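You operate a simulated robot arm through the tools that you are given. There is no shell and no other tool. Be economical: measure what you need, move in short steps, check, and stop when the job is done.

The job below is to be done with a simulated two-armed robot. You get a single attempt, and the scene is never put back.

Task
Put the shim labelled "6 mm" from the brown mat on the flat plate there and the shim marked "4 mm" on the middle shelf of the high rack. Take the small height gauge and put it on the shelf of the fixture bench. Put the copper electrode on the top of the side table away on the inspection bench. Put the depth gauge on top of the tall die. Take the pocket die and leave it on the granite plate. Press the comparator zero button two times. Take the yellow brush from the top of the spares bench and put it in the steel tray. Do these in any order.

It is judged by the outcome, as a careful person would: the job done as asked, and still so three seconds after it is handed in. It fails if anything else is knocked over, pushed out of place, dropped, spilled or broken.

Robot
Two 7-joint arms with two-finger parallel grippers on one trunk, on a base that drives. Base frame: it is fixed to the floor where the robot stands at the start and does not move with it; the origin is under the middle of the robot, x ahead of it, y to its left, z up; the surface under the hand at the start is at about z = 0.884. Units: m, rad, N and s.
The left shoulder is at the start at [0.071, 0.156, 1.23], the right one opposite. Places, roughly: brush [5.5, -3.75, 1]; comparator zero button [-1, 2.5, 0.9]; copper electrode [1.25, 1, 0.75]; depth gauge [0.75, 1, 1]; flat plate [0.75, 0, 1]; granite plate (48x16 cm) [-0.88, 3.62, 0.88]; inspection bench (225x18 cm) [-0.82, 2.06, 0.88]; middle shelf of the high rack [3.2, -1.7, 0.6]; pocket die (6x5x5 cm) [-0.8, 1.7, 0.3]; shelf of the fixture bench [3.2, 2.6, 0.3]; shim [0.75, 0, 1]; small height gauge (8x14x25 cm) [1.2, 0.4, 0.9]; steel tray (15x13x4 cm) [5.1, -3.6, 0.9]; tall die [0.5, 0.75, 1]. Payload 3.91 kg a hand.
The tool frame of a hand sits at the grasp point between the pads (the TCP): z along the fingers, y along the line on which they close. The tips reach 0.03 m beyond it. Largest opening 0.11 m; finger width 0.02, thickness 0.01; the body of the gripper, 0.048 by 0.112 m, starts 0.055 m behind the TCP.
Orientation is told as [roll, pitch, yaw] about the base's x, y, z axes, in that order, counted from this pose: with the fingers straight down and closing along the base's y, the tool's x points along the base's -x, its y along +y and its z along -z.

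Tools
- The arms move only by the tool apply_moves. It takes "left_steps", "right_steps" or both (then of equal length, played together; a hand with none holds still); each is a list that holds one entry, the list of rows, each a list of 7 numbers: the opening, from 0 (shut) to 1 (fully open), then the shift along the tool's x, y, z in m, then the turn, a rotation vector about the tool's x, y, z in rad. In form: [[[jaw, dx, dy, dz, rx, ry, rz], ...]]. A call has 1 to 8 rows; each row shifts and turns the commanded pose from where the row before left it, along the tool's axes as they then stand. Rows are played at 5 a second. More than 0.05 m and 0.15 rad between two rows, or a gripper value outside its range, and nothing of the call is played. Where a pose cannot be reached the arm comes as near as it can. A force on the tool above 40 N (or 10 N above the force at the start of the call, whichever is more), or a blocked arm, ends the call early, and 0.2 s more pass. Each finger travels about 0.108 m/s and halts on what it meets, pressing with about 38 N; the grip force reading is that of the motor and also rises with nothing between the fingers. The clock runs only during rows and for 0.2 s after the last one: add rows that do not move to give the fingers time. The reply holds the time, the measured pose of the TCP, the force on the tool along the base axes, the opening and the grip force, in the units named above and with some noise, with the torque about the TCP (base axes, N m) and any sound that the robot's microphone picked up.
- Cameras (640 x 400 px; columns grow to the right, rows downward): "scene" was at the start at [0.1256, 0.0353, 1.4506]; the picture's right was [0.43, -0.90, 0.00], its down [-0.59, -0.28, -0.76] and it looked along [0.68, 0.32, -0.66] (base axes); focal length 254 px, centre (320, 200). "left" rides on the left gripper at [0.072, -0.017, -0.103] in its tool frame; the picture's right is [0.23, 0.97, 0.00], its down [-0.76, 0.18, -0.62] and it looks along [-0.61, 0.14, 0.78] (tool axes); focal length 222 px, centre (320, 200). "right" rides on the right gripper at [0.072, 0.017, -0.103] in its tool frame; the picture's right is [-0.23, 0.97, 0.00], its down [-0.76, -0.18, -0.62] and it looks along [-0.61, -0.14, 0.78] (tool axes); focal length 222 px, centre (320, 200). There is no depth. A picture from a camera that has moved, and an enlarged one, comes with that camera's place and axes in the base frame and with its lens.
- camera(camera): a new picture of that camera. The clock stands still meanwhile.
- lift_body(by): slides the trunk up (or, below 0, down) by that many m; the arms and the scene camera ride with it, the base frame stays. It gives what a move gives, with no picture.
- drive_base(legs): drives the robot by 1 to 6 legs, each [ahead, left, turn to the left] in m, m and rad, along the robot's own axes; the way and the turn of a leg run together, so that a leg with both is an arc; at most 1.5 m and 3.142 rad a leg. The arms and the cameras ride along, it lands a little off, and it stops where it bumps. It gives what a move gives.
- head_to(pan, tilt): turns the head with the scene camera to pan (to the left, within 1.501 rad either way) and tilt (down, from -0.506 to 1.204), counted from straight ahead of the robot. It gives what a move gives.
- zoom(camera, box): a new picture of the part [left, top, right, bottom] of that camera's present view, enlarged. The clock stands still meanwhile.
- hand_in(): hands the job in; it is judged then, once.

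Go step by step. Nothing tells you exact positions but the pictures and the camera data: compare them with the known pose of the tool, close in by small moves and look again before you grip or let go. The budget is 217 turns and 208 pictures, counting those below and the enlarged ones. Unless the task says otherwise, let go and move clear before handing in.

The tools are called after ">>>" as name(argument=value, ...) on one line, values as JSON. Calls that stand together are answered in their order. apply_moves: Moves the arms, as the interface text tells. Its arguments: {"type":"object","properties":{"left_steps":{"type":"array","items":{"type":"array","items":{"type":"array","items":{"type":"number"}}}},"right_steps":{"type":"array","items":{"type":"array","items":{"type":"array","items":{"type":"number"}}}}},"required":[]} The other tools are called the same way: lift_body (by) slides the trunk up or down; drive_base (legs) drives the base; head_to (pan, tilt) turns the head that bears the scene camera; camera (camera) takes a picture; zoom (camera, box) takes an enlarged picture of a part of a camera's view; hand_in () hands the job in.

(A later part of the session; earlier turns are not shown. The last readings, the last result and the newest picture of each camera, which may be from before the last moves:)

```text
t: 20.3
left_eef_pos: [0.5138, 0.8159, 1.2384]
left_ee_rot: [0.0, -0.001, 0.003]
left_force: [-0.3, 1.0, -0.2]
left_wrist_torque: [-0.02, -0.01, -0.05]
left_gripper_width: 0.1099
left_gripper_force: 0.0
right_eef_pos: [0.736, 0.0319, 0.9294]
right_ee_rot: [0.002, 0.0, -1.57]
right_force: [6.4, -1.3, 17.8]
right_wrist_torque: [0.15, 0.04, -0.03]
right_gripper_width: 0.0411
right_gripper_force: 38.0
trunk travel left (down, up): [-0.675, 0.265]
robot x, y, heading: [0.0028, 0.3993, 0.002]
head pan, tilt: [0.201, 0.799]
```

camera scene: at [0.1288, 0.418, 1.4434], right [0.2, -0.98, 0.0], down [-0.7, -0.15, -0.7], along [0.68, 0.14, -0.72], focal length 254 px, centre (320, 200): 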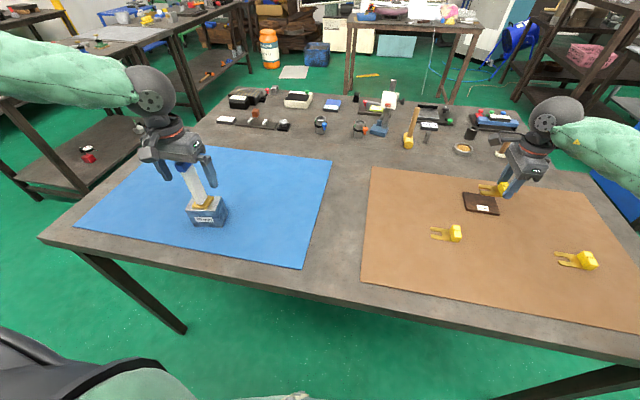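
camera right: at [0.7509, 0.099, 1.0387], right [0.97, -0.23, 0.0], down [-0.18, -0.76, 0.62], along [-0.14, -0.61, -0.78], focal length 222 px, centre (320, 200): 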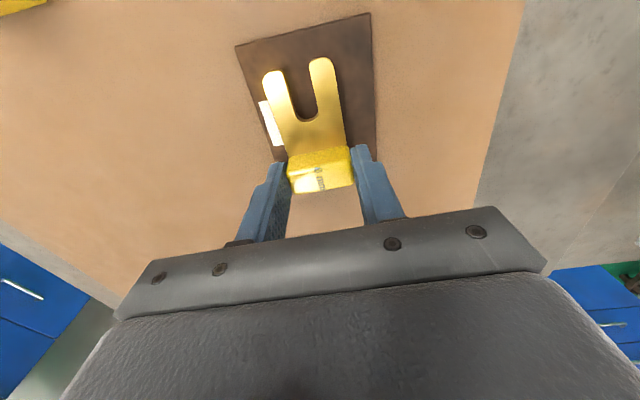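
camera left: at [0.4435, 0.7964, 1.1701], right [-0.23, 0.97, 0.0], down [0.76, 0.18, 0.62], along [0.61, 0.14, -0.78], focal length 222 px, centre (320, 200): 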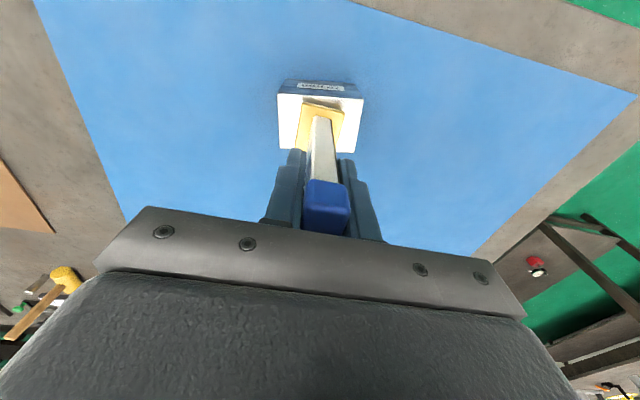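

Contact confirmed on the plate. Release, rise, and head toward the 4 mm shim.

>>> apply_moves(right_steps=[[[0, 0, 0, -0.001, 0, 0, 0], [0.6, 0, 0, 0, 0, 0, 0], [0.6, 0, 0, 0, 0, 0, 0], [0.6, 0, 0, -0.03, 0, 0, 0], [0.6, 0, 0, -0.04, 0, 0, 0], [0.6, 0, 0, -0.03, 0, 0, 0], [1, -0.03, -0.03, 0, 0, 0, 0], [1, -0.03, -0.03, 0, 0, 0, 0]]])

>>> apply_moves(right_steps=[[[1, -0.03, -0.025, 0, 0, 0, 0], [1, -0.03, -0.025, 0, 0, 0, 0], [1, -0.03, -0.025, 0, 0, 0, 0], [1, -0.027, -0.025, 0, 0, 0, 0]]])

>>> camera(camera="right")

>>> zoom(camera="scene", box=[400, 150, 640, 300])

```text
t: 22.1
left_eef_pos: [0.5122, 0.8157, 1.239]
left_ee_rot: [0.0, -0.001, 0.004]
left_force: [-0.5, -0.4, 0.1]
left_wrist_torque: [-0.01, 0.0, 0.02]
left_gripper_width: 0.11
left_gripper_force: 0.0
right_eef_pos: [0.678, -0.0269, 1.0305]
right_ee_rot: [0.0, 0.001, -1.567]
right_force: [-0.3, -0.1, -0.5]
right_wrist_torque: [0.0, 0.03, -0.01]
right_gripper_width: 0.1098
right_gripper_force: 0.1
trunk travel left (down, up): [-0.675, 0.265]
robot x, y, heading: [-0.0032, 0.4005, 0.004]
head pan, tilt: [0.201, 0.799]
```

```text
t: 23.1
left_eef_pos: [0.5124, 0.8146, 1.2394]
left_ee_rot: [0.0, -0.002, 0.004]
left_force: [0.0, -0.1, 0.6]
left_wrist_torque: [-0.02, -0.06, 0.0]
left_gripper_width: 0.1098
left_gripper_force: 0.0
right_eef_pos: [0.5764, -0.1439, 1.0322]
right_ee_rot: [0.003, 0.001, -1.567]
right_force: [-0.1, -0.5, 1.1]
right_wrist_torque: [0.02, -0.03, 0.03]
right_gripper_width: 0.1102
right_gripper_force: 0.1
trunk travel left (down, up): [-0.675, 0.265]
robot x, y, heading: [-0.0029, 0.4042, 0.01]
head pan, tilt: [0.201, 0.799]
```

```text
170 pictures are left
camera right: at [0.5931, -0.0712, 1.134], right [0.97, -0.22, 0.0], down [-0.18, -0.76, 0.62], along [-0.14, -0.61, -0.78], focal length 222 px, centre (320, 200)
```

right: 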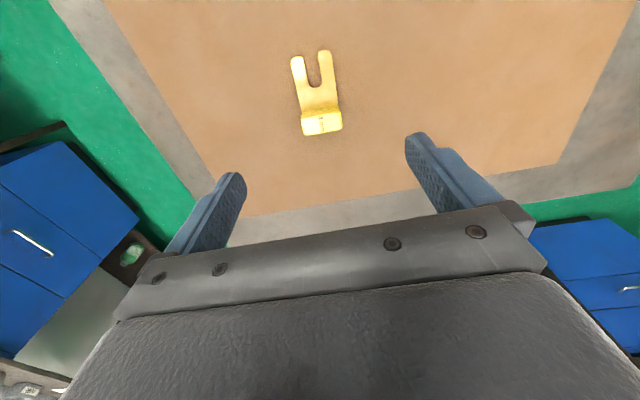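

```text
2.67 times, centred on (520, 225) of scene
camera zoom: at [0.1256, 0.4171, 1.4438], right [0.2, -0.98, 0.0], down [-0.7, -0.15, -0.7], along [0.68, 0.14, -0.72], focal length 677 px, centre (-213, 133)
```

zoom: 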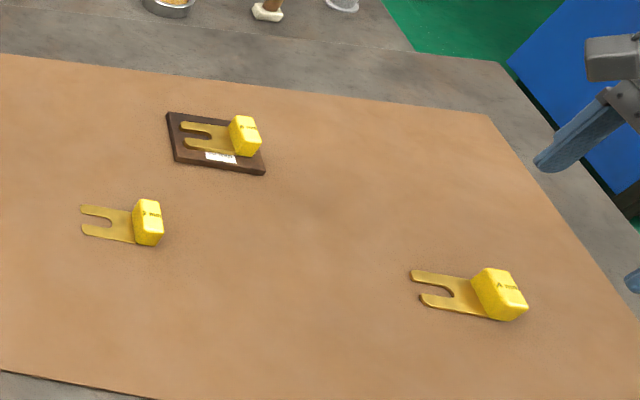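

6 mm shim rests on the plate. Right hand is over the 4 mm shim (0.578, −0.147): lower, grip, lift.

>>> apply_moves(right_steps=[[[1, -0.003, 0.002, 0.04, 0, 0, 0], [1, 0, 0, 0.04, 0, 0, 0], [1, 0, 0, 0.022, 0, 0, 0], [1, 0, 0, 0.008, 0, 0, 0], [0, 0, 0, 0.002, 0, 0, 0], [0, 0, 0, 0, 0, 0, 0], [0, 0, 0, 0, 0, 0, 0], [0, 0, 0, 0, 0, 0, 0]]])

>>> camera(camera="right")

>>> head_to(pan=0.5, tilt=0.35)

>>> camera(camera="scene")

>>> head_to(pan=-0.6, tilt=0.35)

>>> camera(camera="scene")

```text
t: 24.9
left_eef_pos: [0.5142, 0.8151, 1.2385]
left_ee_rot: [0.0, 0.001, 0.002]
left_force: [0.3, -0.8, 0.2]
left_wrist_torque: [0.02, 0.01, 0.01]
left_gripper_width: 0.1099
left_gripper_force: 0.1
right_eef_pos: [0.5776, -0.1478, 0.9177]
right_ee_rot: [-0.001, 0.0, -1.571]
right_force: [-0.5, 0.3, 0.2]
right_wrist_torque: [0.02, 0.03, 0.03]
right_gripper_width: 0.0413
right_gripper_force: 37.9
trunk travel left (down, up): [-0.675, 0.265]
robot x, y, heading: [0.001, 0.3985, 0.003]
head pan, tilt: [0.201, 0.799]
```

```text
168 pictures are left
camera right: at [0.5941, -0.0746, 1.0202], right [0.97, -0.23, 0.0], down [-0.18, -0.76, 0.62], along [-0.14, -0.61, -0.78], focal length 222 px, centre (320, 200)
```

right: 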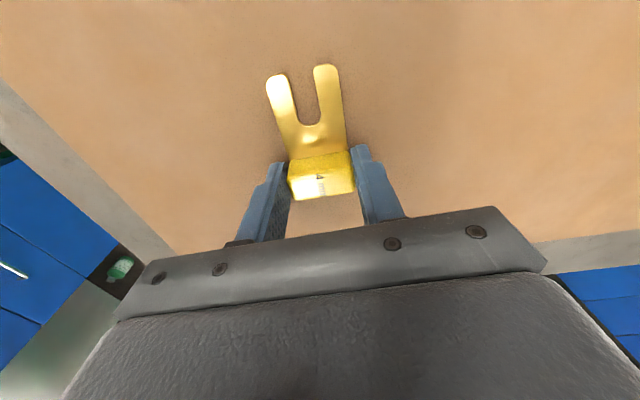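

```text
t: 25.8
left_eef_pos: [0.5123, 0.8135, 1.2383]
left_ee_rot: [-0.001, 0.0, 0.004]
left_force: [0.0, 0.9, -0.9]
left_wrist_torque: [0.02, 0.01, 0.0]
left_gripper_width: 0.1102
left_gripper_force: 0.1
right_eef_pos: [0.5791, -0.1472, 0.9179]
right_ee_rot: [0.0, 0.0, -1.568]
right_force: [0.1, 0.4, 1.1]
right_wrist_torque: [0.02, 0.03, 0.02]
right_gripper_width: 0.0413
right_gripper_force: 38.0
trunk travel left (down, up): [-0.675, 0.265]
robot x, y, heading: [0.0027, 0.4029, 0.005]
head pan, tilt: [0.499, 0.351]
```

```text
167 pictures are left
camera scene: at [0.1305, 0.4456, 1.4831], right [0.48, -0.88, 0.0], down [-0.3, -0.17, -0.94], along [0.82, 0.45, -0.34], focal length 254 px, centre (320, 200)
```

scene: 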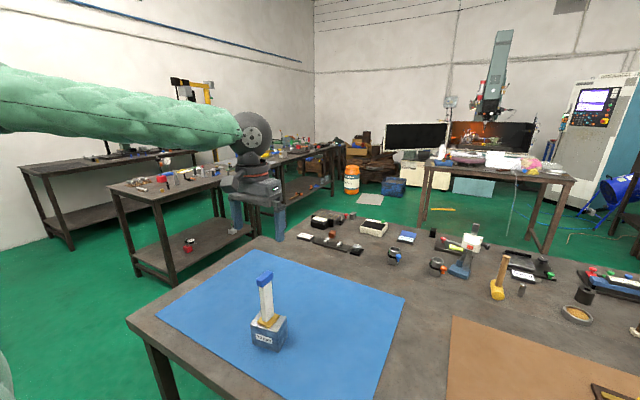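

```text
t: 27.1
left_eef_pos: [0.5145, 0.8143, 1.2385]
left_ee_rot: [0.0, 0.0, 0.004]
left_force: [0.7, 0.2, -0.4]
left_wrist_torque: [0.03, -0.01, 0.03]
left_gripper_width: 0.1099
left_gripper_force: 0.0
right_eef_pos: [0.5779, -0.1474, 0.9171]
right_ee_rot: [-0.001, 0.0, -1.569]
right_force: [0.5, 0.0, 0.5]
right_wrist_torque: [-0.03, -0.02, -0.01]
right_gripper_width: 0.0409
right_gripper_force: 38.6
trunk travel left (down, up): [-0.675, 0.265]
robot x, y, heading: [0.0013, 0.403, 0.004]
head pan, tilt: [-0.6, 0.351]
```

```text
166 pictures are left
camera scene: at [0.1258, 0.3486, 1.4832], right [-0.56, -0.83, 0.0], down [-0.28, 0.19, -0.94], along [0.78, -0.53, -0.34], focal length 254 px, centre (320, 200)
```

scene: 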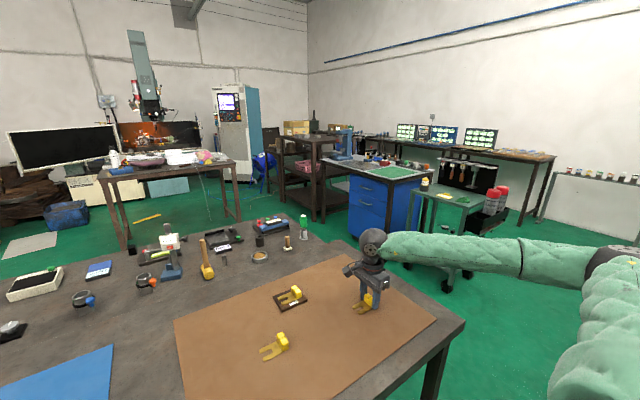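

4 mm shim gripped. I'll raise it and travel around the left end of the table (y-end ≈1.23) to the far side, where the height gauge and electrode can be reached.

>>> apply_moves(right_steps=[[[0, 0, 0, -0.045, 0, 0, 0], [0, 0, 0, -0.045, 0, 0, 0], [0, 0, 0, -0.045, 0, 0, 0], [0, 0, 0, -0.045, 0, 0, 0], [0, 0.03, 0, -0.04, 0, 0, 0], [0, 0.03, 0, -0.04, 0, 0, 0], [0, 0.03, 0, -0.04, 0, 0, 0], [0, 0.03, 0, -0.02, 0, 0, 0]]], left_steps=[[[1, 0, 0, 0, 0, 0, 0], [1, 0, 0, 0, 0, 0, 0], [1, 0, 0, 0, 0, 0, 0], [1, 0, 0, 0, 0, 0, 0], [1, 0.01, -0.02, 0, 0, 0, 0], [1, 0.01, -0.02, 0, 0, 0, 0], [1, 0.01, -0.02, 0, 0, 0, 0], [1, 0.01, -0.02, 0, 0, 0, 0]]])

>>> lift_body(by=0.12)

>>> drive_base(legs=[[0, 1.36, 0]])

>>> head_to(pan=0.0, tilt=0.5)

>>> camera(camera="scene")

```text
t: 28.9
left_eef_pos: [0.475, 0.7329, 1.238]
left_ee_rot: [0.001, 0.0, 0.0]
left_force: [-0.5, 0.0, 0.2]
left_wrist_torque: [-0.02, 0.0, -0.04]
left_gripper_width: 0.1102
left_gripper_force: 0.1
right_eef_pos: [0.5796, -0.0289, 1.2357]
right_ee_rot: [-0.003, 0.001, -1.571]
right_force: [-0.5, -0.5, 0.9]
right_wrist_torque: [-0.01, -0.02, 0.0]
right_gripper_width: 0.0414
right_gripper_force: 38.3
trunk travel left (down, up): [-0.675, 0.265]
robot x, y, heading: [-0.0014, 0.4014, 0.001]
head pan, tilt: [-0.6, 0.351]
```

```text
t: 30.4
left_eef_pos: [0.4747, 0.7351, 1.3566]
left_ee_rot: [0.001, 0.001, 0.003]
left_force: [-0.4, -1.2, -1.1]
left_wrist_torque: [0.0, 0.0, 0.01]
left_gripper_width: 0.1101
left_gripper_force: 0.0
right_eef_pos: [0.5804, -0.0299, 1.3546]
right_ee_rot: [-0.001, 0.001, -1.568]
right_force: [0.1, 0.6, -1.2]
right_wrist_torque: [-0.02, 0.01, 0.01]
right_gripper_width: 0.0411
right_gripper_force: 38.5
trunk travel left (down, up): [-0.795, 0.145]
robot x, y, heading: [0.0001, 0.4041, 0.003]
head pan, tilt: [-0.6, 0.351]
```

```text
t: 37.4
left_eef_pos: [0.4658, 2.1323, 1.3588]
left_ee_rot: [-0.001, 0.001, 0.007]
left_force: [-0.4, -0.3, -0.3]
left_wrist_torque: [0.01, -0.01, 0.02]
left_gripper_width: 0.1098
left_gripper_force: 0.0
right_eef_pos: [0.574, 1.3705, 1.3551]
right_ee_rot: [0.0, -0.001, -1.564]
right_force: [0.5, -0.4, -1.0]
right_wrist_torque: [-0.02, -0.01, 0.0]
right_gripper_width: 0.0411
right_gripper_force: 38.0
trunk travel left (down, up): [-0.795, 0.145]
robot x, y, heading: [-0.0085, 1.7983, 0.009]
head pan, tilt: [-0.6, 0.351]
```

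```text
t: 38.4
left_eef_pos: [0.4646, 2.1319, 1.357]
left_ee_rot: [0.001, 0.0, 0.006]
left_force: [-0.2, 0.2, 0.0]
left_wrist_torque: [-0.03, 0.0, -0.04]
left_gripper_width: 0.1103
left_gripper_force: 0.1
right_eef_pos: [0.575, 1.3682, 1.3548]
right_ee_rot: [-0.001, 0.0, -1.563]
right_force: [-0.2, -0.2, -1.4]
right_wrist_torque: [0.01, 0.01, 0.0]
right_gripper_width: 0.041
right_gripper_force: 38.0
trunk travel left (down, up): [-0.795, 0.145]
robot x, y, heading: [-0.0072, 1.7997, 0.008]
head pan, tilt: [0.0, 0.499]
```

```text
165 pictures are left
camera scene: at [0.1327, 1.7973, 1.5895], right [0.01, -1.0, 0.0], down [-0.48, 0.0, -0.88], along [0.88, 0.01, -0.48], focal length 254 px, centre (320, 200)
```

scene: 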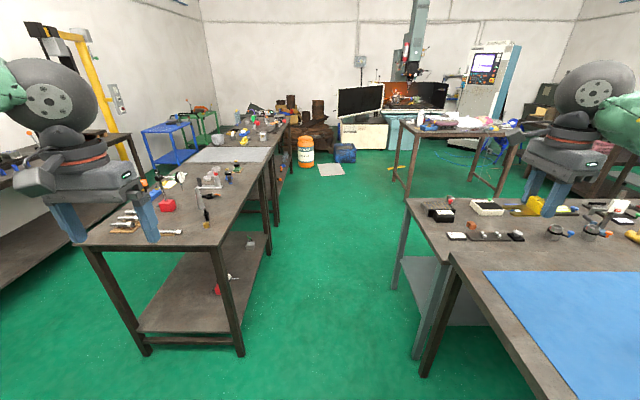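

The corridor between the tables is y≈1.27–2.17. I'll drive along y≈1.72 to x≈2.2.

>>> drive_base(legs=[[0, -0.08, 0], [1.1, -0.01, 0]])

>>> camera(camera="scene")

```text
t: 44.5
left_eef_pos: [1.5325, 2.0805, 1.3569]
left_ee_rot: [0.0, 0.002, 0.035]
left_force: [-0.1, 0.4, -0.6]
left_wrist_torque: [-0.01, 0.0, -0.03]
left_gripper_width: 0.1102
left_gripper_force: 0.0
right_eef_pos: [1.6649, 1.3217, 1.3545]
right_ee_rot: [0.001, 0.0, -1.535]
right_force: [0.1, 0.6, -1.3]
right_wrist_torque: [0.04, -0.03, 0.0]
right_gripper_width: 0.0411
right_gripper_force: 38.4
trunk travel left (down, up): [-0.795, 0.145]
robot x, y, heading: [1.0684, 1.7341, 0.038]
head pan, tilt: [0.0, 0.499]
```

```text
164 pictures are left
camera scene: at [1.2104, 1.7367, 1.5895], right [0.04, -1.0, 0.0], down [-0.48, -0.02, -0.88], along [0.88, 0.03, -0.48], focal length 254 px, centre (320, 200)
```

scene: 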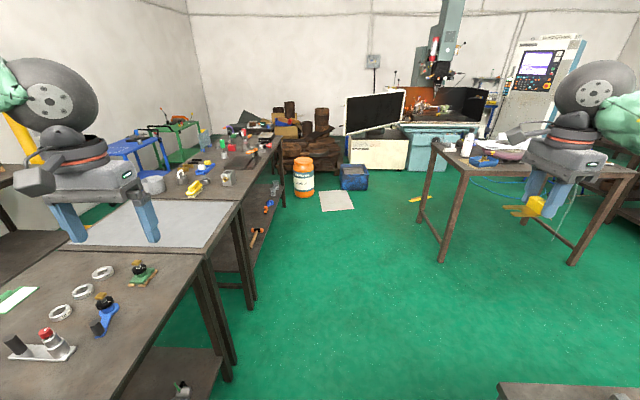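

Next: drive on to x≈2.1, turn right, go along the far side of the side table and face it.

>>> drive_base(legs=[[1.05, -0.04, -0.038], [0, 0, -1.57], [0.95, 0, 0], [0, 0, -1.57]])

>>> camera(camera="scene")

```text
t: 62.3
left_eef_pos: [1.6516, 0.4305, 1.3568]
left_ee_rot: [0.001, 0.0, 3.126]
left_force: [-1.0, 0.6, 0.8]
left_wrist_torque: [-0.01, 0.01, -0.02]
left_gripper_width: 0.11
left_gripper_force: 0.1
right_eef_pos: [1.5609, 1.1936, 1.3558]
right_ee_rot: [-0.001, 0.001, 1.554]
right_force: [0.3, 0.9, -1.1]
right_wrist_torque: [0.0, -0.01, -0.02]
right_gripper_width: 0.0411
right_gripper_force: 37.9
trunk travel left (down, up): [-0.795, 0.145]
robot x, y, heading: [2.1311, 0.7529, 3.128]
head pan, tilt: [0.0, 0.499]
```

```text
163 pictures are left
camera scene: at [1.9901, 0.7534, 1.5895], right [0.02, 1.0, 0.0], down [0.48, -0.01, -0.88], along [-0.88, 0.01, -0.48], focal length 254 px, centre (320, 200)
```

scene: 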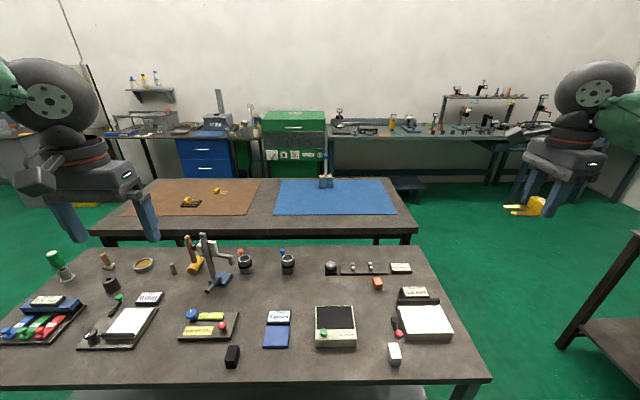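

Excellent view of the side table: height gauge at left-centre, copper electrode right of centre. Zoom on the gauge.

>>> zoom(camera="scene", box=[150, 215, 310, 315])

>>> zoom(camera="scene", box=[300, 240, 460, 340])

```text
4.00 times, centred on (230, 265) of scene
camera zoom: at [1.9901, 0.7534, 1.5895], right [0.02, 1.0, 0.0], down [0.48, -0.01, -0.88], along [-0.88, 0.01, -0.48], focal length 1015 px, centre (680, -60)
```

zoom: 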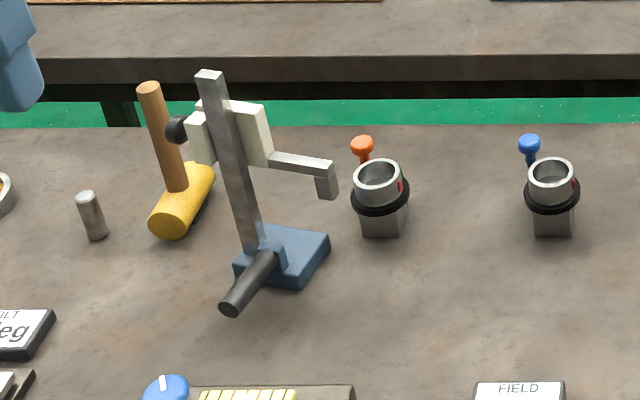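

```text
4.00 times, centred on (380, 290) of scene
camera zoom: at [1.9901, 0.7534, 1.5895], right [0.02, 1.0, 0.0], down [0.48, -0.01, -0.88], along [-0.88, 0.01, -0.48], focal length 1015 px, centre (80, -160)
```

zoom: 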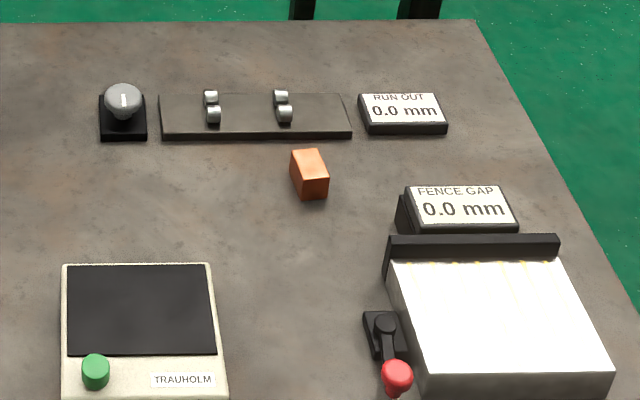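

Gauge column is at about (1.23, 0.335), table top z≈0.80; I'd grip the free column between base and head with the hand pitched ~45°. First move closer and lower the trunk.

>>> drive_base(legs=[[0.12, 0.15, 0.013]])

>>> lift_body(by=-0.12)

>>> apply_moves(left_steps=[[[1, 0, 0, 0, 0, -0.15, 0], [1, 0, 0, 0, 0, -0.15, 0], [1, 0, 0, 0, 0, -0.15, 0], [1, 0, 0, 0, 0, -0.15, 0], [1, 0, 0, 0, 0, -0.15, 0], [0.8, 0, 0, 0, 0, 0, 0]]])

>>> camera(camera="scene")

>>> camera(camera="left")

```text
t: 63.9
left_eef_pos: [1.5339, 0.2753, 1.358]
left_ee_rot: [0.001, 0.0, 3.134]
left_force: [-0.6, 0.2, -0.3]
left_wrist_torque: [0.0, -0.01, -0.02]
left_gripper_width: 0.1099
left_gripper_force: 0.1
right_eef_pos: [1.4355, 1.0396, 1.3556]
right_ee_rot: [0.002, -0.001, 1.562]
right_force: [-0.2, -0.1, -0.6]
right_wrist_torque: [0.02, 0.0, 0.01]
right_gripper_width: 0.0409
right_gripper_force: 37.2
trunk travel left (down, up): [-0.795, 0.145]
robot x, y, heading: [2.0133, 0.5996, 3.133]
head pan, tilt: [0.0, 0.499]
```

```text
t: 65.4
left_eef_pos: [1.5349, 0.2749, 1.2373]
left_ee_rot: [0.001, -0.002, 3.134]
left_force: [0.5, 0.0, -1.2]
left_wrist_torque: [0.0, 0.03, 0.01]
left_gripper_width: 0.11
left_gripper_force: 0.0
right_eef_pos: [1.4371, 1.0392, 1.2351]
right_ee_rot: [-0.001, 0.001, 1.562]
right_force: [0.1, -0.2, -1.3]
right_wrist_torque: [-0.04, 0.01, 0.02]
right_gripper_width: 0.0412
right_gripper_force: 37.8
trunk travel left (down, up): [-0.675, 0.265]
robot x, y, heading: [2.0126, 0.6039, 3.137]
head pan, tilt: [0.0, 0.499]
```

```text
t: 66.8
left_eef_pos: [1.4744, 0.2571, 1.2708]
left_ee_rot: [0.0, -0.748, 3.135]
left_force: [0.0, 0.0, 0.1]
left_wrist_torque: [0.0, -0.02, 0.0]
left_gripper_width: 0.0882
left_gripper_force: 0.0
left hand out of reach, approached as far as the arm can: row 3, 4, 5
right_eef_pos: [1.4369, 1.0391, 1.2351]
right_ee_rot: [-0.001, 0.0, 1.562]
right_force: [-0.6, 1.1, -1.4]
right_wrist_torque: [0.03, -0.01, 0.02]
right_gripper_width: 0.0408
right_gripper_force: 37.9
trunk travel left (down, up): [-0.675, 0.265]
robot x, y, heading: [2.0109, 0.6011, 3.136]
head pan, tilt: [0.0, 0.499]
```

```text
160 pictures are left
camera scene: at [1.87, 0.6027, 1.4695], right [0.01, 1.0, 0.0], down [0.48, 0.0, -0.88], along [-0.88, 0.01, -0.48], focal length 254 px, centre (320, 200)
```

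scene: 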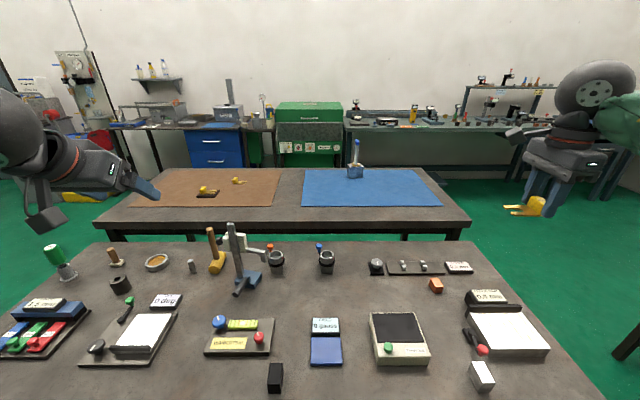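

```text
159 pictures are left
camera left: at [1.5983, 0.2731, 1.2969], right [0.16, -0.98, -0.15], down [-0.14, -0.18, 0.97], along [-0.98, -0.13, -0.16], focal length 222 px, centre (320, 200)
```

left: 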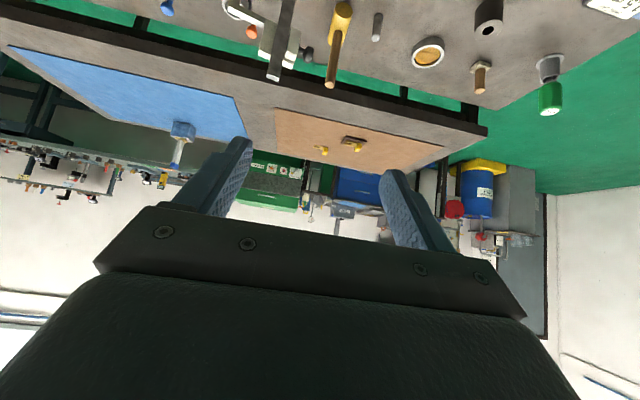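

Column at ≈(1.238, 0.342). Move to a pre-approach point 0.2 m back along the tilted tool axis.

>>> apply_moves(left_steps=[[[0.8, 0.0126, -0.0142, 0.0381, 0, 0, 0], [0.8, 0.0126, -0.0142, 0.0381, 0, 0, 0], [0.8, 0.0126, -0.0142, 0.0381, 0, 0, 0], [0.8, 0.0126, -0.0142, 0.0381, 0, 0, 0], [0.8, 0.0126, -0.0142, 0.0381, 0, 0, 0], [0.8, 0.0126, -0.0142, 0.0381, 0, 0, 0], [0.8, 0, 0, 0, 0, 0, 0]]])

>>> camera(camera="left")

>>> zoom(camera="scene", box=[140, 200, 340, 325])

```text
t: 68.4
left_eef_pos: [1.3711, 0.3442, 1.0527]
left_ee_rot: [0.0, -0.752, 3.135]
left_force: [0.0, 0.7, -1.4]
left_wrist_torque: [0.0, 0.03, -0.01]
left_gripper_width: 0.088
left_gripper_force: 0.0
left hand out of reach, approached as far as the arm can: row 1
right_eef_pos: [1.4377, 1.0391, 1.2367]
right_ee_rot: [0.003, -0.001, 1.562]
right_force: [0.4, -0.4, -0.9]
right_wrist_torque: [0.02, 0.01, 0.0]
right_gripper_width: 0.0411
right_gripper_force: 38.3
trunk travel left (down, up): [-0.675, 0.265]
robot x, y, heading: [2.0143, 0.6018, 3.133]
head pan, tilt: [0.0, 0.499]
```

```text
158 pictures are left
camera left: at [1.4952, 0.3582, 1.0787], right [0.16, -0.98, -0.16], down [-0.13, -0.18, 0.98], along [-0.98, -0.13, -0.16], focal length 222 px, centre (320, 200)
```

left: 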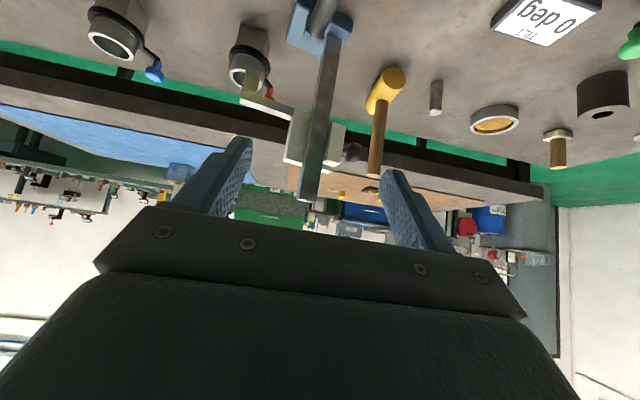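

```text
3.20 times, centred on (240, 262) of scene
camera zoom: at [1.8715, 0.602, 1.4697], right [0.01, 1.0, 0.0], down [0.48, 0.0, -0.88], along [-0.88, 0.01, -0.48], focal length 812 px, centre (576, 0)
```

zoom: 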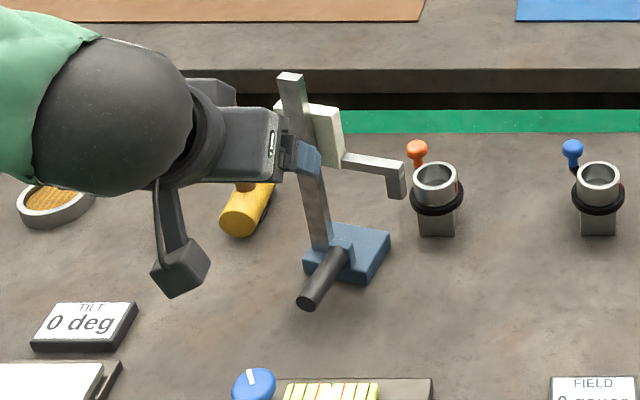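

Column aligned within ~8 mm; correct and approach most of the way.

>>> apply_moves(left_steps=[[[0.8, 0, 0.004, 0.04, 0, 0, 0], [0.8, 0, 0.004, 0.04, 0, 0, 0], [0.8, 0, 0, 0.04, 0, 0, 0], [0.8, 0, 0, 0.03, 0, 0, 0], [0.8, 0, 0, 0, 0, 0, 0]]])

>>> camera(camera="left")

>>> zoom(camera="scene", box=[140, 200, 340, 325])

```text
t: 69.6
left_eef_pos: [1.2691, 0.3355, 0.9453]
left_ee_rot: [-0.001, -0.751, 3.132]
left_force: [-0.8, -0.4, -0.6]
left_wrist_torque: [-0.01, -0.02, -0.03]
left_gripper_width: 0.0881
left_gripper_force: 0.1
right_eef_pos: [1.4374, 1.0397, 1.2361]
right_ee_rot: [0.001, 0.0, 1.559]
right_force: [-0.2, 0.1, -0.6]
right_wrist_torque: [0.0, -0.01, -0.01]
right_gripper_width: 0.0413
right_gripper_force: 38.1
trunk travel left (down, up): [-0.675, 0.265]
robot x, y, heading: [2.0116, 0.6044, 3.134]
head pan, tilt: [0.0, 0.499]
```

```text
156 pictures are left
camera left: at [1.3934, 0.3511, 0.9709], right [0.16, -0.98, -0.15], down [-0.13, -0.18, 0.98], along [-0.98, -0.13, -0.16], focal length 222 px, centre (320, 200)
```

left: 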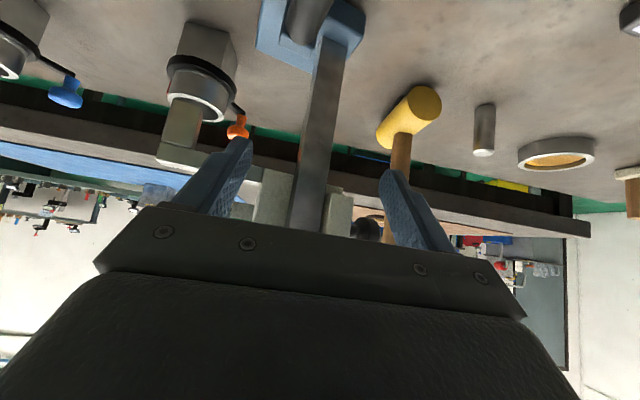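

```text
3.20 times, centred on (240, 262) of scene
camera zoom: at [1.8707, 0.6023, 1.4697], right [0.01, 1.0, 0.0], down [0.48, 0.0, -0.88], along [-0.88, 0.01, -0.48], focal length 812 px, centre (576, 0)
```

zoom: 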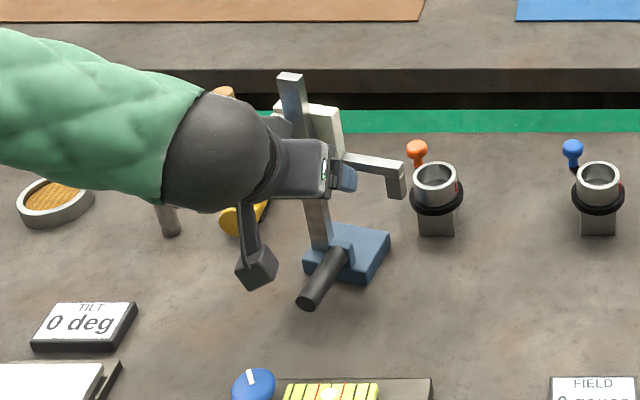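

Column sits between the fingers. Advance 45 mm and close.

>>> apply_moves(left_steps=[[[0.8, 0, -0.002, 0.025, 0, 0, 0], [0.8, 0, -0.002, 0.022, 0, 0, 0], [0.8, 0, 0, 0, 0, 0, 0], [0.4, 0, 0, 0, 0, 0, 0], [0, 0, 0, 0, 0, 0, 0], [0, 0, 0, 0, 0, 0, 0], [0, 0, 0, 0, 0, 0, 0]]])

>>> camera(camera="left")

>>> zoom(camera="scene", box=[140, 200, 340, 325])

```text
t: 71.2
left_eef_pos: [1.2353, 0.3419, 0.9102]
left_ee_rot: [0.002, -0.751, 3.132]
left_force: [1.0, -0.6, 0.2]
left_wrist_torque: [-0.14, 0.23, -0.01]
left_gripper_width: 0.0234
left_gripper_force: 37.4
right_eef_pos: [1.4359, 1.0401, 1.235]
right_ee_rot: [0.001, -0.001, 1.563]
right_force: [0.1, 0.4, -0.5]
right_wrist_torque: [-0.03, -0.02, 0.0]
right_gripper_width: 0.041
right_gripper_force: 38.1
trunk travel left (down, up): [-0.675, 0.265]
robot x, y, heading: [2.0111, 0.6007, 3.13]
head pan, tilt: [0.0, 0.499]
```

```text
154 pictures are left
camera left: at [1.3601, 0.3559, 0.9365], right [0.16, -0.98, -0.15], down [-0.13, -0.18, 0.98], along [-0.98, -0.13, -0.16], focal length 222 px, centre (320, 200)
```

left: 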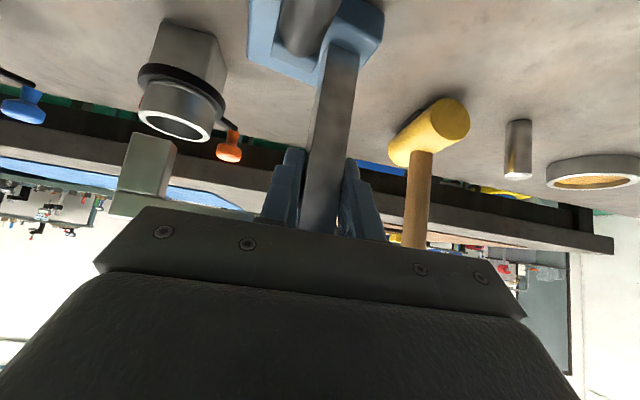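

```text
3.20 times, centred on (240, 262) of scene
camera zoom: at [1.8696, 0.6024, 1.4695], right [0.01, 1.0, 0.0], down [0.48, 0.0, -0.88], along [-0.88, 0.01, -0.48], focal length 812 px, centre (576, 0)
```

zoom: 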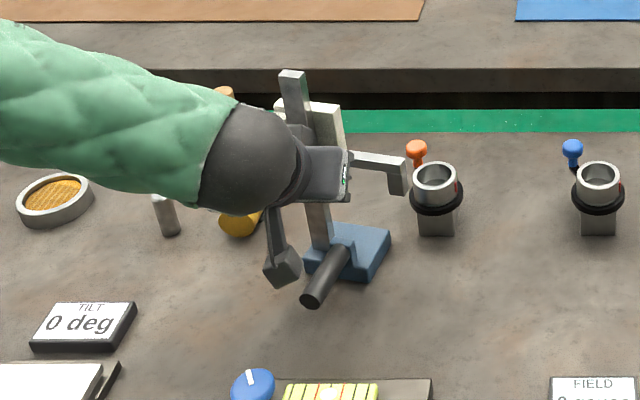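

Column gripped at 23 mm. Lift it straight up with the trunk.

>>> lift_body(by=0.25)

>>> camera(camera="scene")

>>> camera(camera="left")

```text
t: 73.8
left_eef_pos: [1.2355, 0.3408, 1.1591]
left_ee_rot: [0.0, -0.749, 3.134]
left_force: [0.5, 0.2, -6.0]
left_wrist_torque: [-0.02, 0.04, 0.0]
left_gripper_width: 0.0234
left_gripper_force: 37.4
right_eef_pos: [1.4356, 1.0385, 1.4851]
right_ee_rot: [0.001, -0.001, 1.563]
right_force: [0.2, 0.0, -0.5]
right_wrist_torque: [0.05, 0.0, -0.02]
right_gripper_width: 0.0413
right_gripper_force: 38.5
trunk travel left (down, up): [-0.925, 0.015]
robot x, y, heading: [2.0143, 0.603, 3.137]
head pan, tilt: [0.0, 0.499]
```

```text
152 pictures are left
camera scene: at [1.8687, 0.6021, 1.7193], right [0.01, 1.0, 0.0], down [0.48, 0.0, -0.88], along [-0.88, 0.01, -0.48], focal length 254 px, centre (320, 200)
```

scene: 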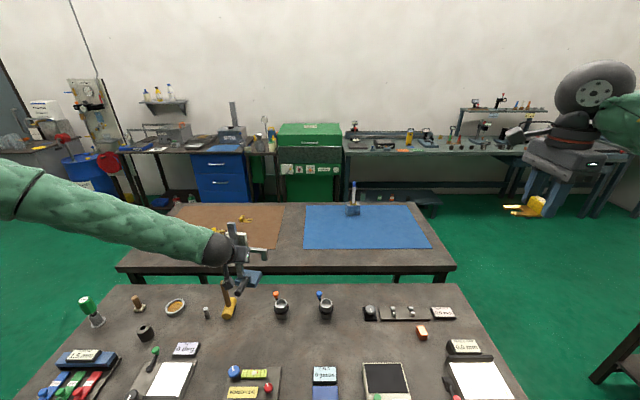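

```text
151 pictures are left
camera left: at [1.3595, 0.3556, 1.1859], right [0.16, -0.98, -0.15], down [-0.13, -0.18, 0.97], along [-0.98, -0.13, -0.16], focal length 222 px, centre (320, 200)
```

left: 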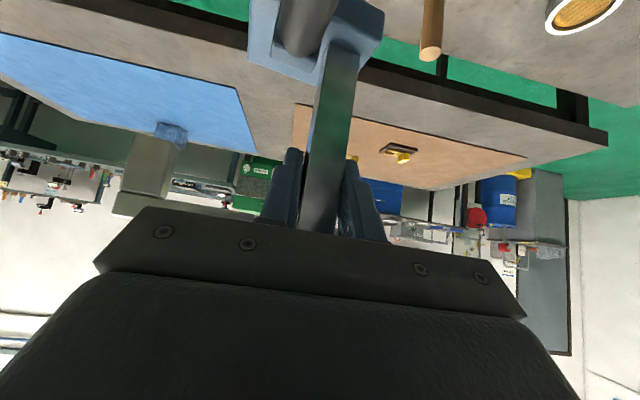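

Held firmly. Back away, turn to face the fixture bench (+y), and approach it at a distance.

>>> drive_base(legs=[[-0.35, 0, 0], [0, 0, -1.57], [0.6, -0.4, 0], [0.05, -0.4, 0]])

>>> head_to(pan=0.0, tilt=0.7)

>>> camera(camera="scene")

```text
t: 85.4
left_eef_pos: [2.8706, 2.0343, 1.1604]
left_ee_rot: [0.0, -0.749, 1.587]
left_force: [-0.4, 0.2, -6.4]
left_wrist_torque: [-0.02, 0.06, 0.0]
left_gripper_width: 0.022
left_gripper_force: 37.8
right_eef_pos: [3.5734, 1.8514, 1.4856]
right_ee_rot: [0.0, -0.002, 0.014]
right_force: [-0.2, 0.0, -0.7]
right_wrist_torque: [0.01, 0.0, 0.01]
right_gripper_width: 0.041
right_gripper_force: 37.8
trunk travel left (down, up): [-0.925, 0.015]
robot x, y, heading: [3.1536, 1.2637, 1.586]
head pan, tilt: [0.0, 0.499]
```

```text
t: 86.2
left_eef_pos: [2.873, 2.0351, 1.1592]
left_ee_rot: [0.001, -0.748, 1.587]
left_force: [0.2, 0.9, -6.3]
left_wrist_torque: [0.0, 0.06, -0.01]
left_gripper_width: 0.0219
left_gripper_force: 37.6
right_eef_pos: [3.5759, 1.8503, 1.4837]
right_ee_rot: [-0.001, 0.0, 0.013]
right_force: [-0.6, -0.5, -1.1]
right_wrist_torque: [0.01, 0.02, 0.02]
right_gripper_width: 0.0409
right_gripper_force: 38.2
trunk travel left (down, up): [-0.925, 0.015]
robot x, y, heading: [3.1538, 1.2602, 1.59]
head pan, tilt: [0.0, 0.7]
```

```text
150 pictures are left
camera scene: at [3.149, 1.3994, 1.7018], right [1.0, 0.02, 0.0], down [0.01, -0.64, -0.76], along [-0.01, 0.76, -0.64], focal length 254 px, centre (320, 200)
```

scene: 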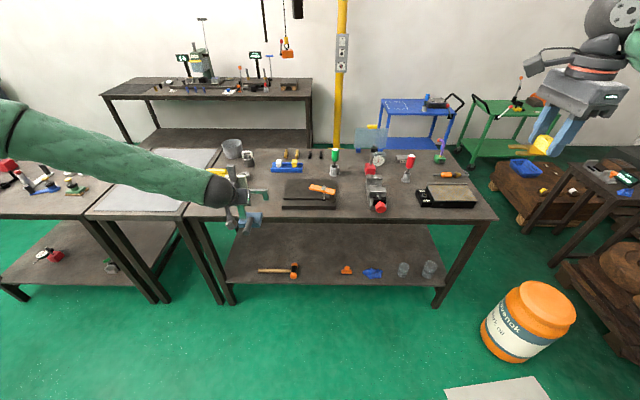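

The shelf has a free spot around (3.12, 2.38) between hammer and orange item. I'll retract the right hand a bit, shift right, then lower the trunk in front of the bench.

>>> apply_moves(right_steps=[[[0, 0, -0.03, 0, 0, 0, 0], [0, 0, -0.03, 0, 0, 0, 0], [0, 0, -0.03, 0, 0, 0, 0]]])

>>> drive_base(legs=[[0, -0.24, -0.018]])

>>> lift_body(by=-0.66)

>>> head_to(pan=0.2, tilt=0.5)

>>> camera(camera="scene")

>>> camera(camera="left")

```text
t: 87.0
left_eef_pos: [2.8721, 2.0344, 1.1595]
left_ee_rot: [0.0, -0.75, 1.587]
left_force: [-0.4, 0.0, -6.3]
left_wrist_torque: [0.0, 0.12, -0.01]
left_gripper_width: 0.0218
left_gripper_force: 37.9
right_eef_pos: [3.5765, 1.7589, 1.4849]
right_ee_rot: [-0.001, 0.0, 0.014]
right_force: [0.3, 0.0, -0.5]
right_wrist_torque: [-0.01, 0.0, 0.0]
right_gripper_width: 0.041
right_gripper_force: 38.3
trunk travel left (down, up): [-0.925, 0.015]
robot x, y, heading: [3.1533, 1.2624, 1.589]
head pan, tilt: [0.0, 0.7]
```

```text
t: 88.7
left_eef_pos: [3.1211, 2.0407, 1.1591]
left_ee_rot: [0.001, -0.748, 1.573]
left_force: [0.3, 0.6, -5.1]
left_wrist_torque: [-0.04, 0.09, -0.01]
left_gripper_width: 0.0216
left_gripper_force: 37.6
right_eef_pos: [3.8216, 1.7553, 1.486]
right_ee_rot: [0.0, 0.002, 0.003]
right_force: [0.2, -0.1, -0.3]
right_wrist_torque: [-0.01, 0.0, 0.06]
right_gripper_width: 0.0414
right_gripper_force: 37.7
trunk travel left (down, up): [-0.925, 0.015]
robot x, y, heading: [3.3896, 1.2631, 1.569]
head pan, tilt: [0.0, 0.7]
```

```text
refused: -0.66 is not a number from -0.4 to 0.4
```

```text
t: 89.5
left_eef_pos: [3.1237, 2.0402, 1.1591]
left_ee_rot: [0.002, -0.748, 1.572]
left_force: [1.0, -0.5, -5.9]
left_wrist_torque: [-0.05, 0.13, 0.01]
left_gripper_width: 0.0218
left_gripper_force: 38.3
right_eef_pos: [3.8237, 1.7557, 1.4838]
right_ee_rot: [-0.001, 0.003, 0.0]
right_force: [-0.3, 0.1, -1.2]
right_wrist_torque: [0.03, -0.03, 0.02]
right_gripper_width: 0.0409
right_gripper_force: 37.7
trunk travel left (down, up): [-0.925, 0.015]
robot x, y, heading: [3.3909, 1.266, 1.575]
head pan, tilt: [0.201, 0.499]
```

```text
149 pictures are left
camera scene: at [3.373, 1.4055, 1.7194], right [0.98, 0.2, 0.0], down [0.1, -0.47, -0.88], along [-0.18, 0.86, -0.48], focal length 254 px, centre (320, 200)
```

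scene: 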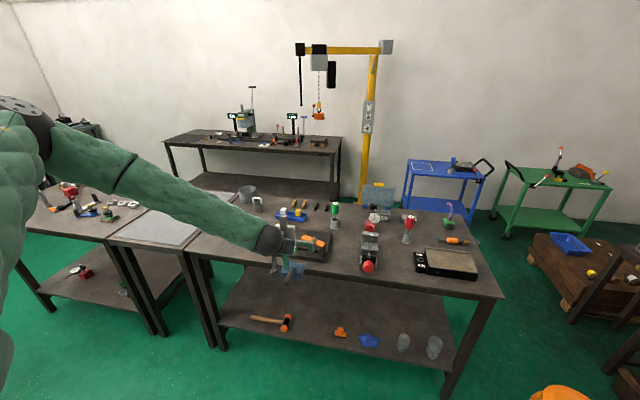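

```text
148 pictures are left
camera left: at [3.14, 1.916, 1.1861], right [-0.97, -0.17, -0.15], down [-0.18, 0.13, 0.98], along [-0.14, 0.98, -0.16], focal length 222 px, centre (320, 200)
```

left: 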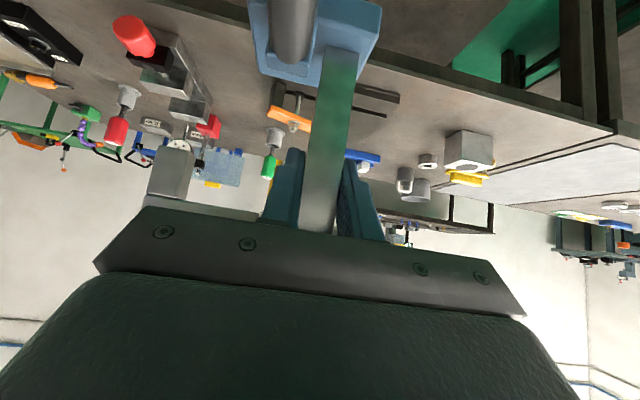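

Trunk steps are limited to 0.4; lower in two steps.

>>> lift_body(by=-0.4)

>>> lift_body(by=-0.27)

>>> camera(camera="scene")

>>> camera(camera="left")

```text
t: 93.3
left_eef_pos: [3.1217, 2.0401, 0.7597]
left_ee_rot: [0.0, -0.748, 1.574]
left_force: [-0.1, -0.9, -6.1]
left_wrist_torque: [0.01, 0.07, -0.01]
left_gripper_width: 0.0218
left_gripper_force: 38.3
right_eef_pos: [3.8227, 1.7547, 1.0858]
right_ee_rot: [-0.001, 0.0, 0.002]
right_force: [0.2, 0.5, -0.5]
right_wrist_torque: [0.04, 0.0, -0.03]
right_gripper_width: 0.041
right_gripper_force: 37.6
trunk travel left (down, up): [-0.525, 0.415]
robot x, y, heading: [3.3894, 1.2645, 1.571]
head pan, tilt: [0.201, 0.499]
```

```text
t: 96.0
left_eef_pos: [3.1223, 2.0403, 0.4908]
left_ee_rot: [-0.001, -0.749, 1.572]
left_force: [-0.9, 0.2, -6.7]
left_wrist_torque: [0.02, 0.08, 0.03]
left_gripper_width: 0.0221
left_gripper_force: 37.7
right_eef_pos: [3.8228, 1.7547, 0.8154]
right_ee_rot: [0.0, 0.001, 0.002]
right_force: [0.1, 0.2, -0.5]
right_wrist_torque: [0.01, -0.01, -0.03]
right_gripper_width: 0.041
right_gripper_force: 37.8
trunk travel left (down, up): [-0.255, 0.685]
robot x, y, heading: [3.3909, 1.2642, 1.569]
head pan, tilt: [0.201, 0.499]
```

```text
147 pictures are left
camera scene: at [3.3714, 1.4048, 1.0495], right [0.98, 0.2, 0.0], down [0.1, -0.47, -0.88], along [-0.18, 0.86, -0.48], focal length 254 px, centre (320, 200)
```

scene: 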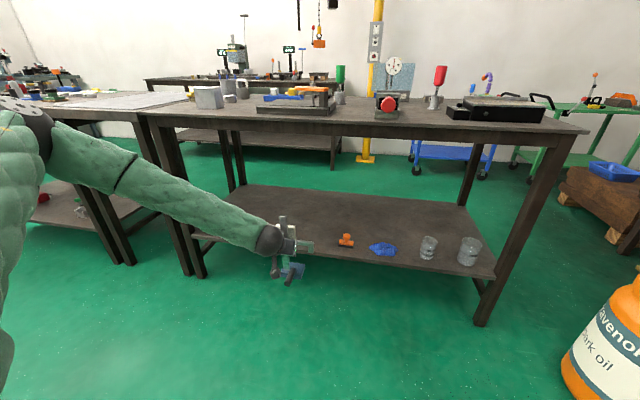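

```text
146 pictures are left
camera left: at [3.139, 1.9153, 0.5161], right [-0.97, -0.17, -0.15], down [-0.18, 0.13, 0.98], along [-0.14, 0.98, -0.16], focal length 222 px, centre (320, 200)
```

left: 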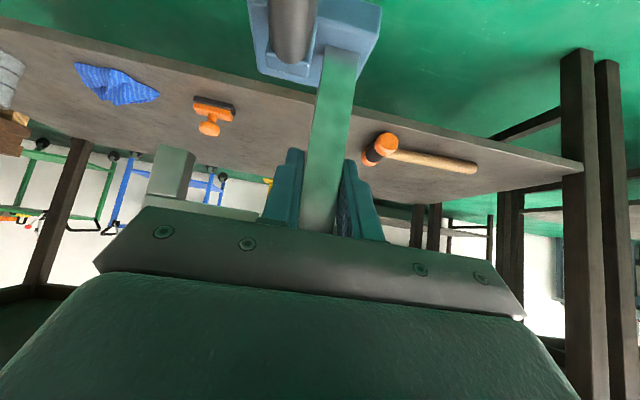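

Shelf: front edge y≈2.245, z≈0.297; gauge bottom ≈8 cm above it. Drive forward 0.32 m.

>>> drive_base(legs=[[0.32, 0, 0]])

>>> camera(camera="scene")

>>> camera(camera="left")

```text
t: 98.2
left_eef_pos: [3.1211, 2.3581, 0.4887]
left_ee_rot: [0.0, -0.748, 1.573]
left_force: [-0.4, 0.2, -5.5]
left_wrist_torque: [0.01, 0.1, -0.03]
left_gripper_width: 0.0219
left_gripper_force: 37.7
right_eef_pos: [3.822, 2.0723, 0.8149]
right_ee_rot: [-0.002, 0.0, 0.001]
right_force: [-0.2, 1.0, -0.5]
right_wrist_torque: [-0.01, -0.05, -0.03]
right_gripper_width: 0.0412
right_gripper_force: 38.6
trunk travel left (down, up): [-0.255, 0.685]
robot x, y, heading: [3.3885, 1.5827, 1.574]
head pan, tilt: [0.201, 0.499]
```

```text
145 pictures are left
camera scene: at [3.3707, 1.723, 1.0493], right [0.98, 0.2, 0.0], down [0.1, -0.47, -0.88], along [-0.18, 0.86, -0.48], focal length 254 px, centre (320, 200)
```

scene: 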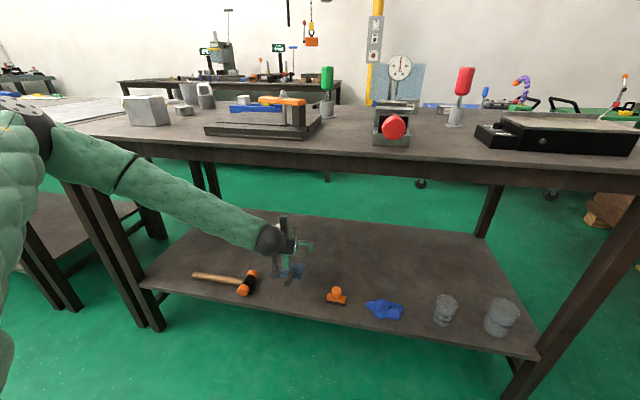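

```text
144 pictures are left
camera left: at [3.1383, 2.2333, 0.5155], right [-0.97, -0.17, -0.15], down [-0.18, 0.13, 0.97], along [-0.14, 0.98, -0.16], focal length 222 px, centre (320, 200)
```

left: 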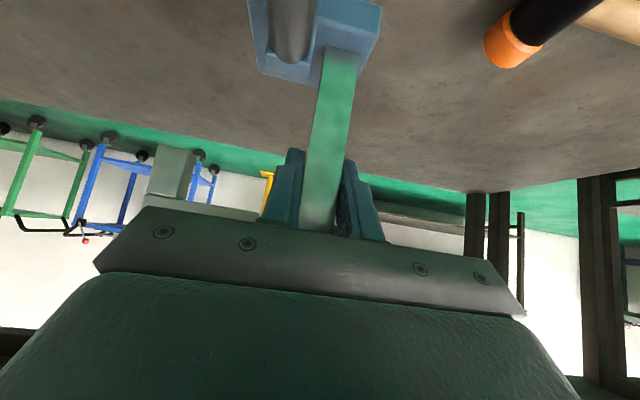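

Clear. Lower the trunk 6 cm and look.

>>> lift_body(by=-0.06)

>>> zoom(camera="scene", box=[180, 190, 380, 330])

>>> camera(camera="left")

```text
t: 99.2
left_eef_pos: [3.1204, 2.3575, 0.4296]
left_ee_rot: [0.0, -0.749, 1.574]
left_force: [-0.4, 0.0, -6.1]
left_wrist_torque: [0.0, 0.04, -0.01]
left_gripper_width: 0.0216
left_gripper_force: 37.8
right_eef_pos: [3.8202, 2.0738, 0.7562]
right_ee_rot: [0.0, 0.001, 0.001]
right_force: [-0.1, -0.2, -1.2]
right_wrist_torque: [-0.02, 0.0, 0.03]
right_gripper_width: 0.0412
right_gripper_force: 38.3
trunk travel left (down, up): [-0.195, 0.745]
robot x, y, heading: [3.3887, 1.5872, 1.572]
head pan, tilt: [0.201, 0.499]
```

```text
2.86 times, centred on (280, 260) of scene
camera zoom: at [3.3707, 1.7225, 0.9897], right [0.98, 0.2, 0.0], down [0.1, -0.47, -0.88], along [-0.18, 0.86, -0.48], focal length 725 px, centre (434, 29)
```

zoom: 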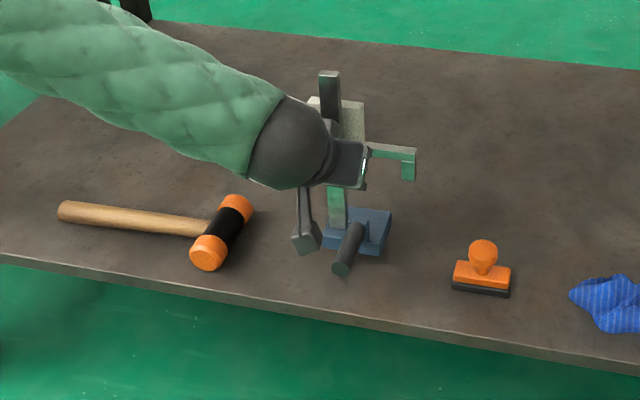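

```text
142 pictures are left
camera left: at [3.1383, 2.2331, 0.4562], right [-0.97, -0.17, -0.15], down [-0.18, 0.13, 0.98], along [-0.14, 0.98, -0.16], focal length 222 px, centre (320, 200)
```

left: 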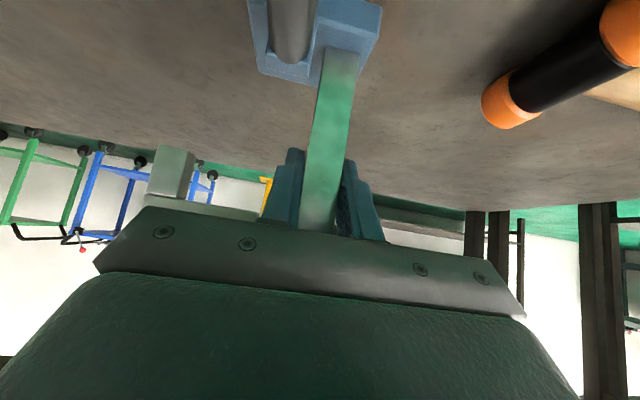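

Placement spot clear. Lower with small arm steps until contact.

>>> apply_moves(left_steps=[[[0, 0.0027, 0, 0.0029, 0, 0, 0], [0, 0.0027, 0, 0.0029, 0, 0, 0], [0, 0.0014, 0, 0.0015, 0, 0, 0], [0, 0.0014, 0, 0.0015, 0, 0, 0], [0, 0, 0, 0, 0, 0, 0]]])

```text
t: 100.4
left_eef_pos: [3.1212, 2.3574, 0.4158]
left_ee_rot: [0.001, -0.748, 1.573]
left_force: [-0.3, -0.1, -6.1]
left_wrist_torque: [-0.03, 0.08, 0.01]
left_gripper_width: 0.0217
left_gripper_force: 38.1
right_eef_pos: [3.8214, 2.072, 0.7544]
right_ee_rot: [0.001, 0.001, 0.002]
right_force: [0.3, 0.1, -1.0]
right_wrist_torque: [-0.01, 0.06, -0.03]
right_gripper_width: 0.0412
right_gripper_force: 38.4
trunk travel left (down, up): [-0.195, 0.745]
robot x, y, heading: [3.3912, 1.5833, 1.571]
head pan, tilt: [0.201, 0.499]
```

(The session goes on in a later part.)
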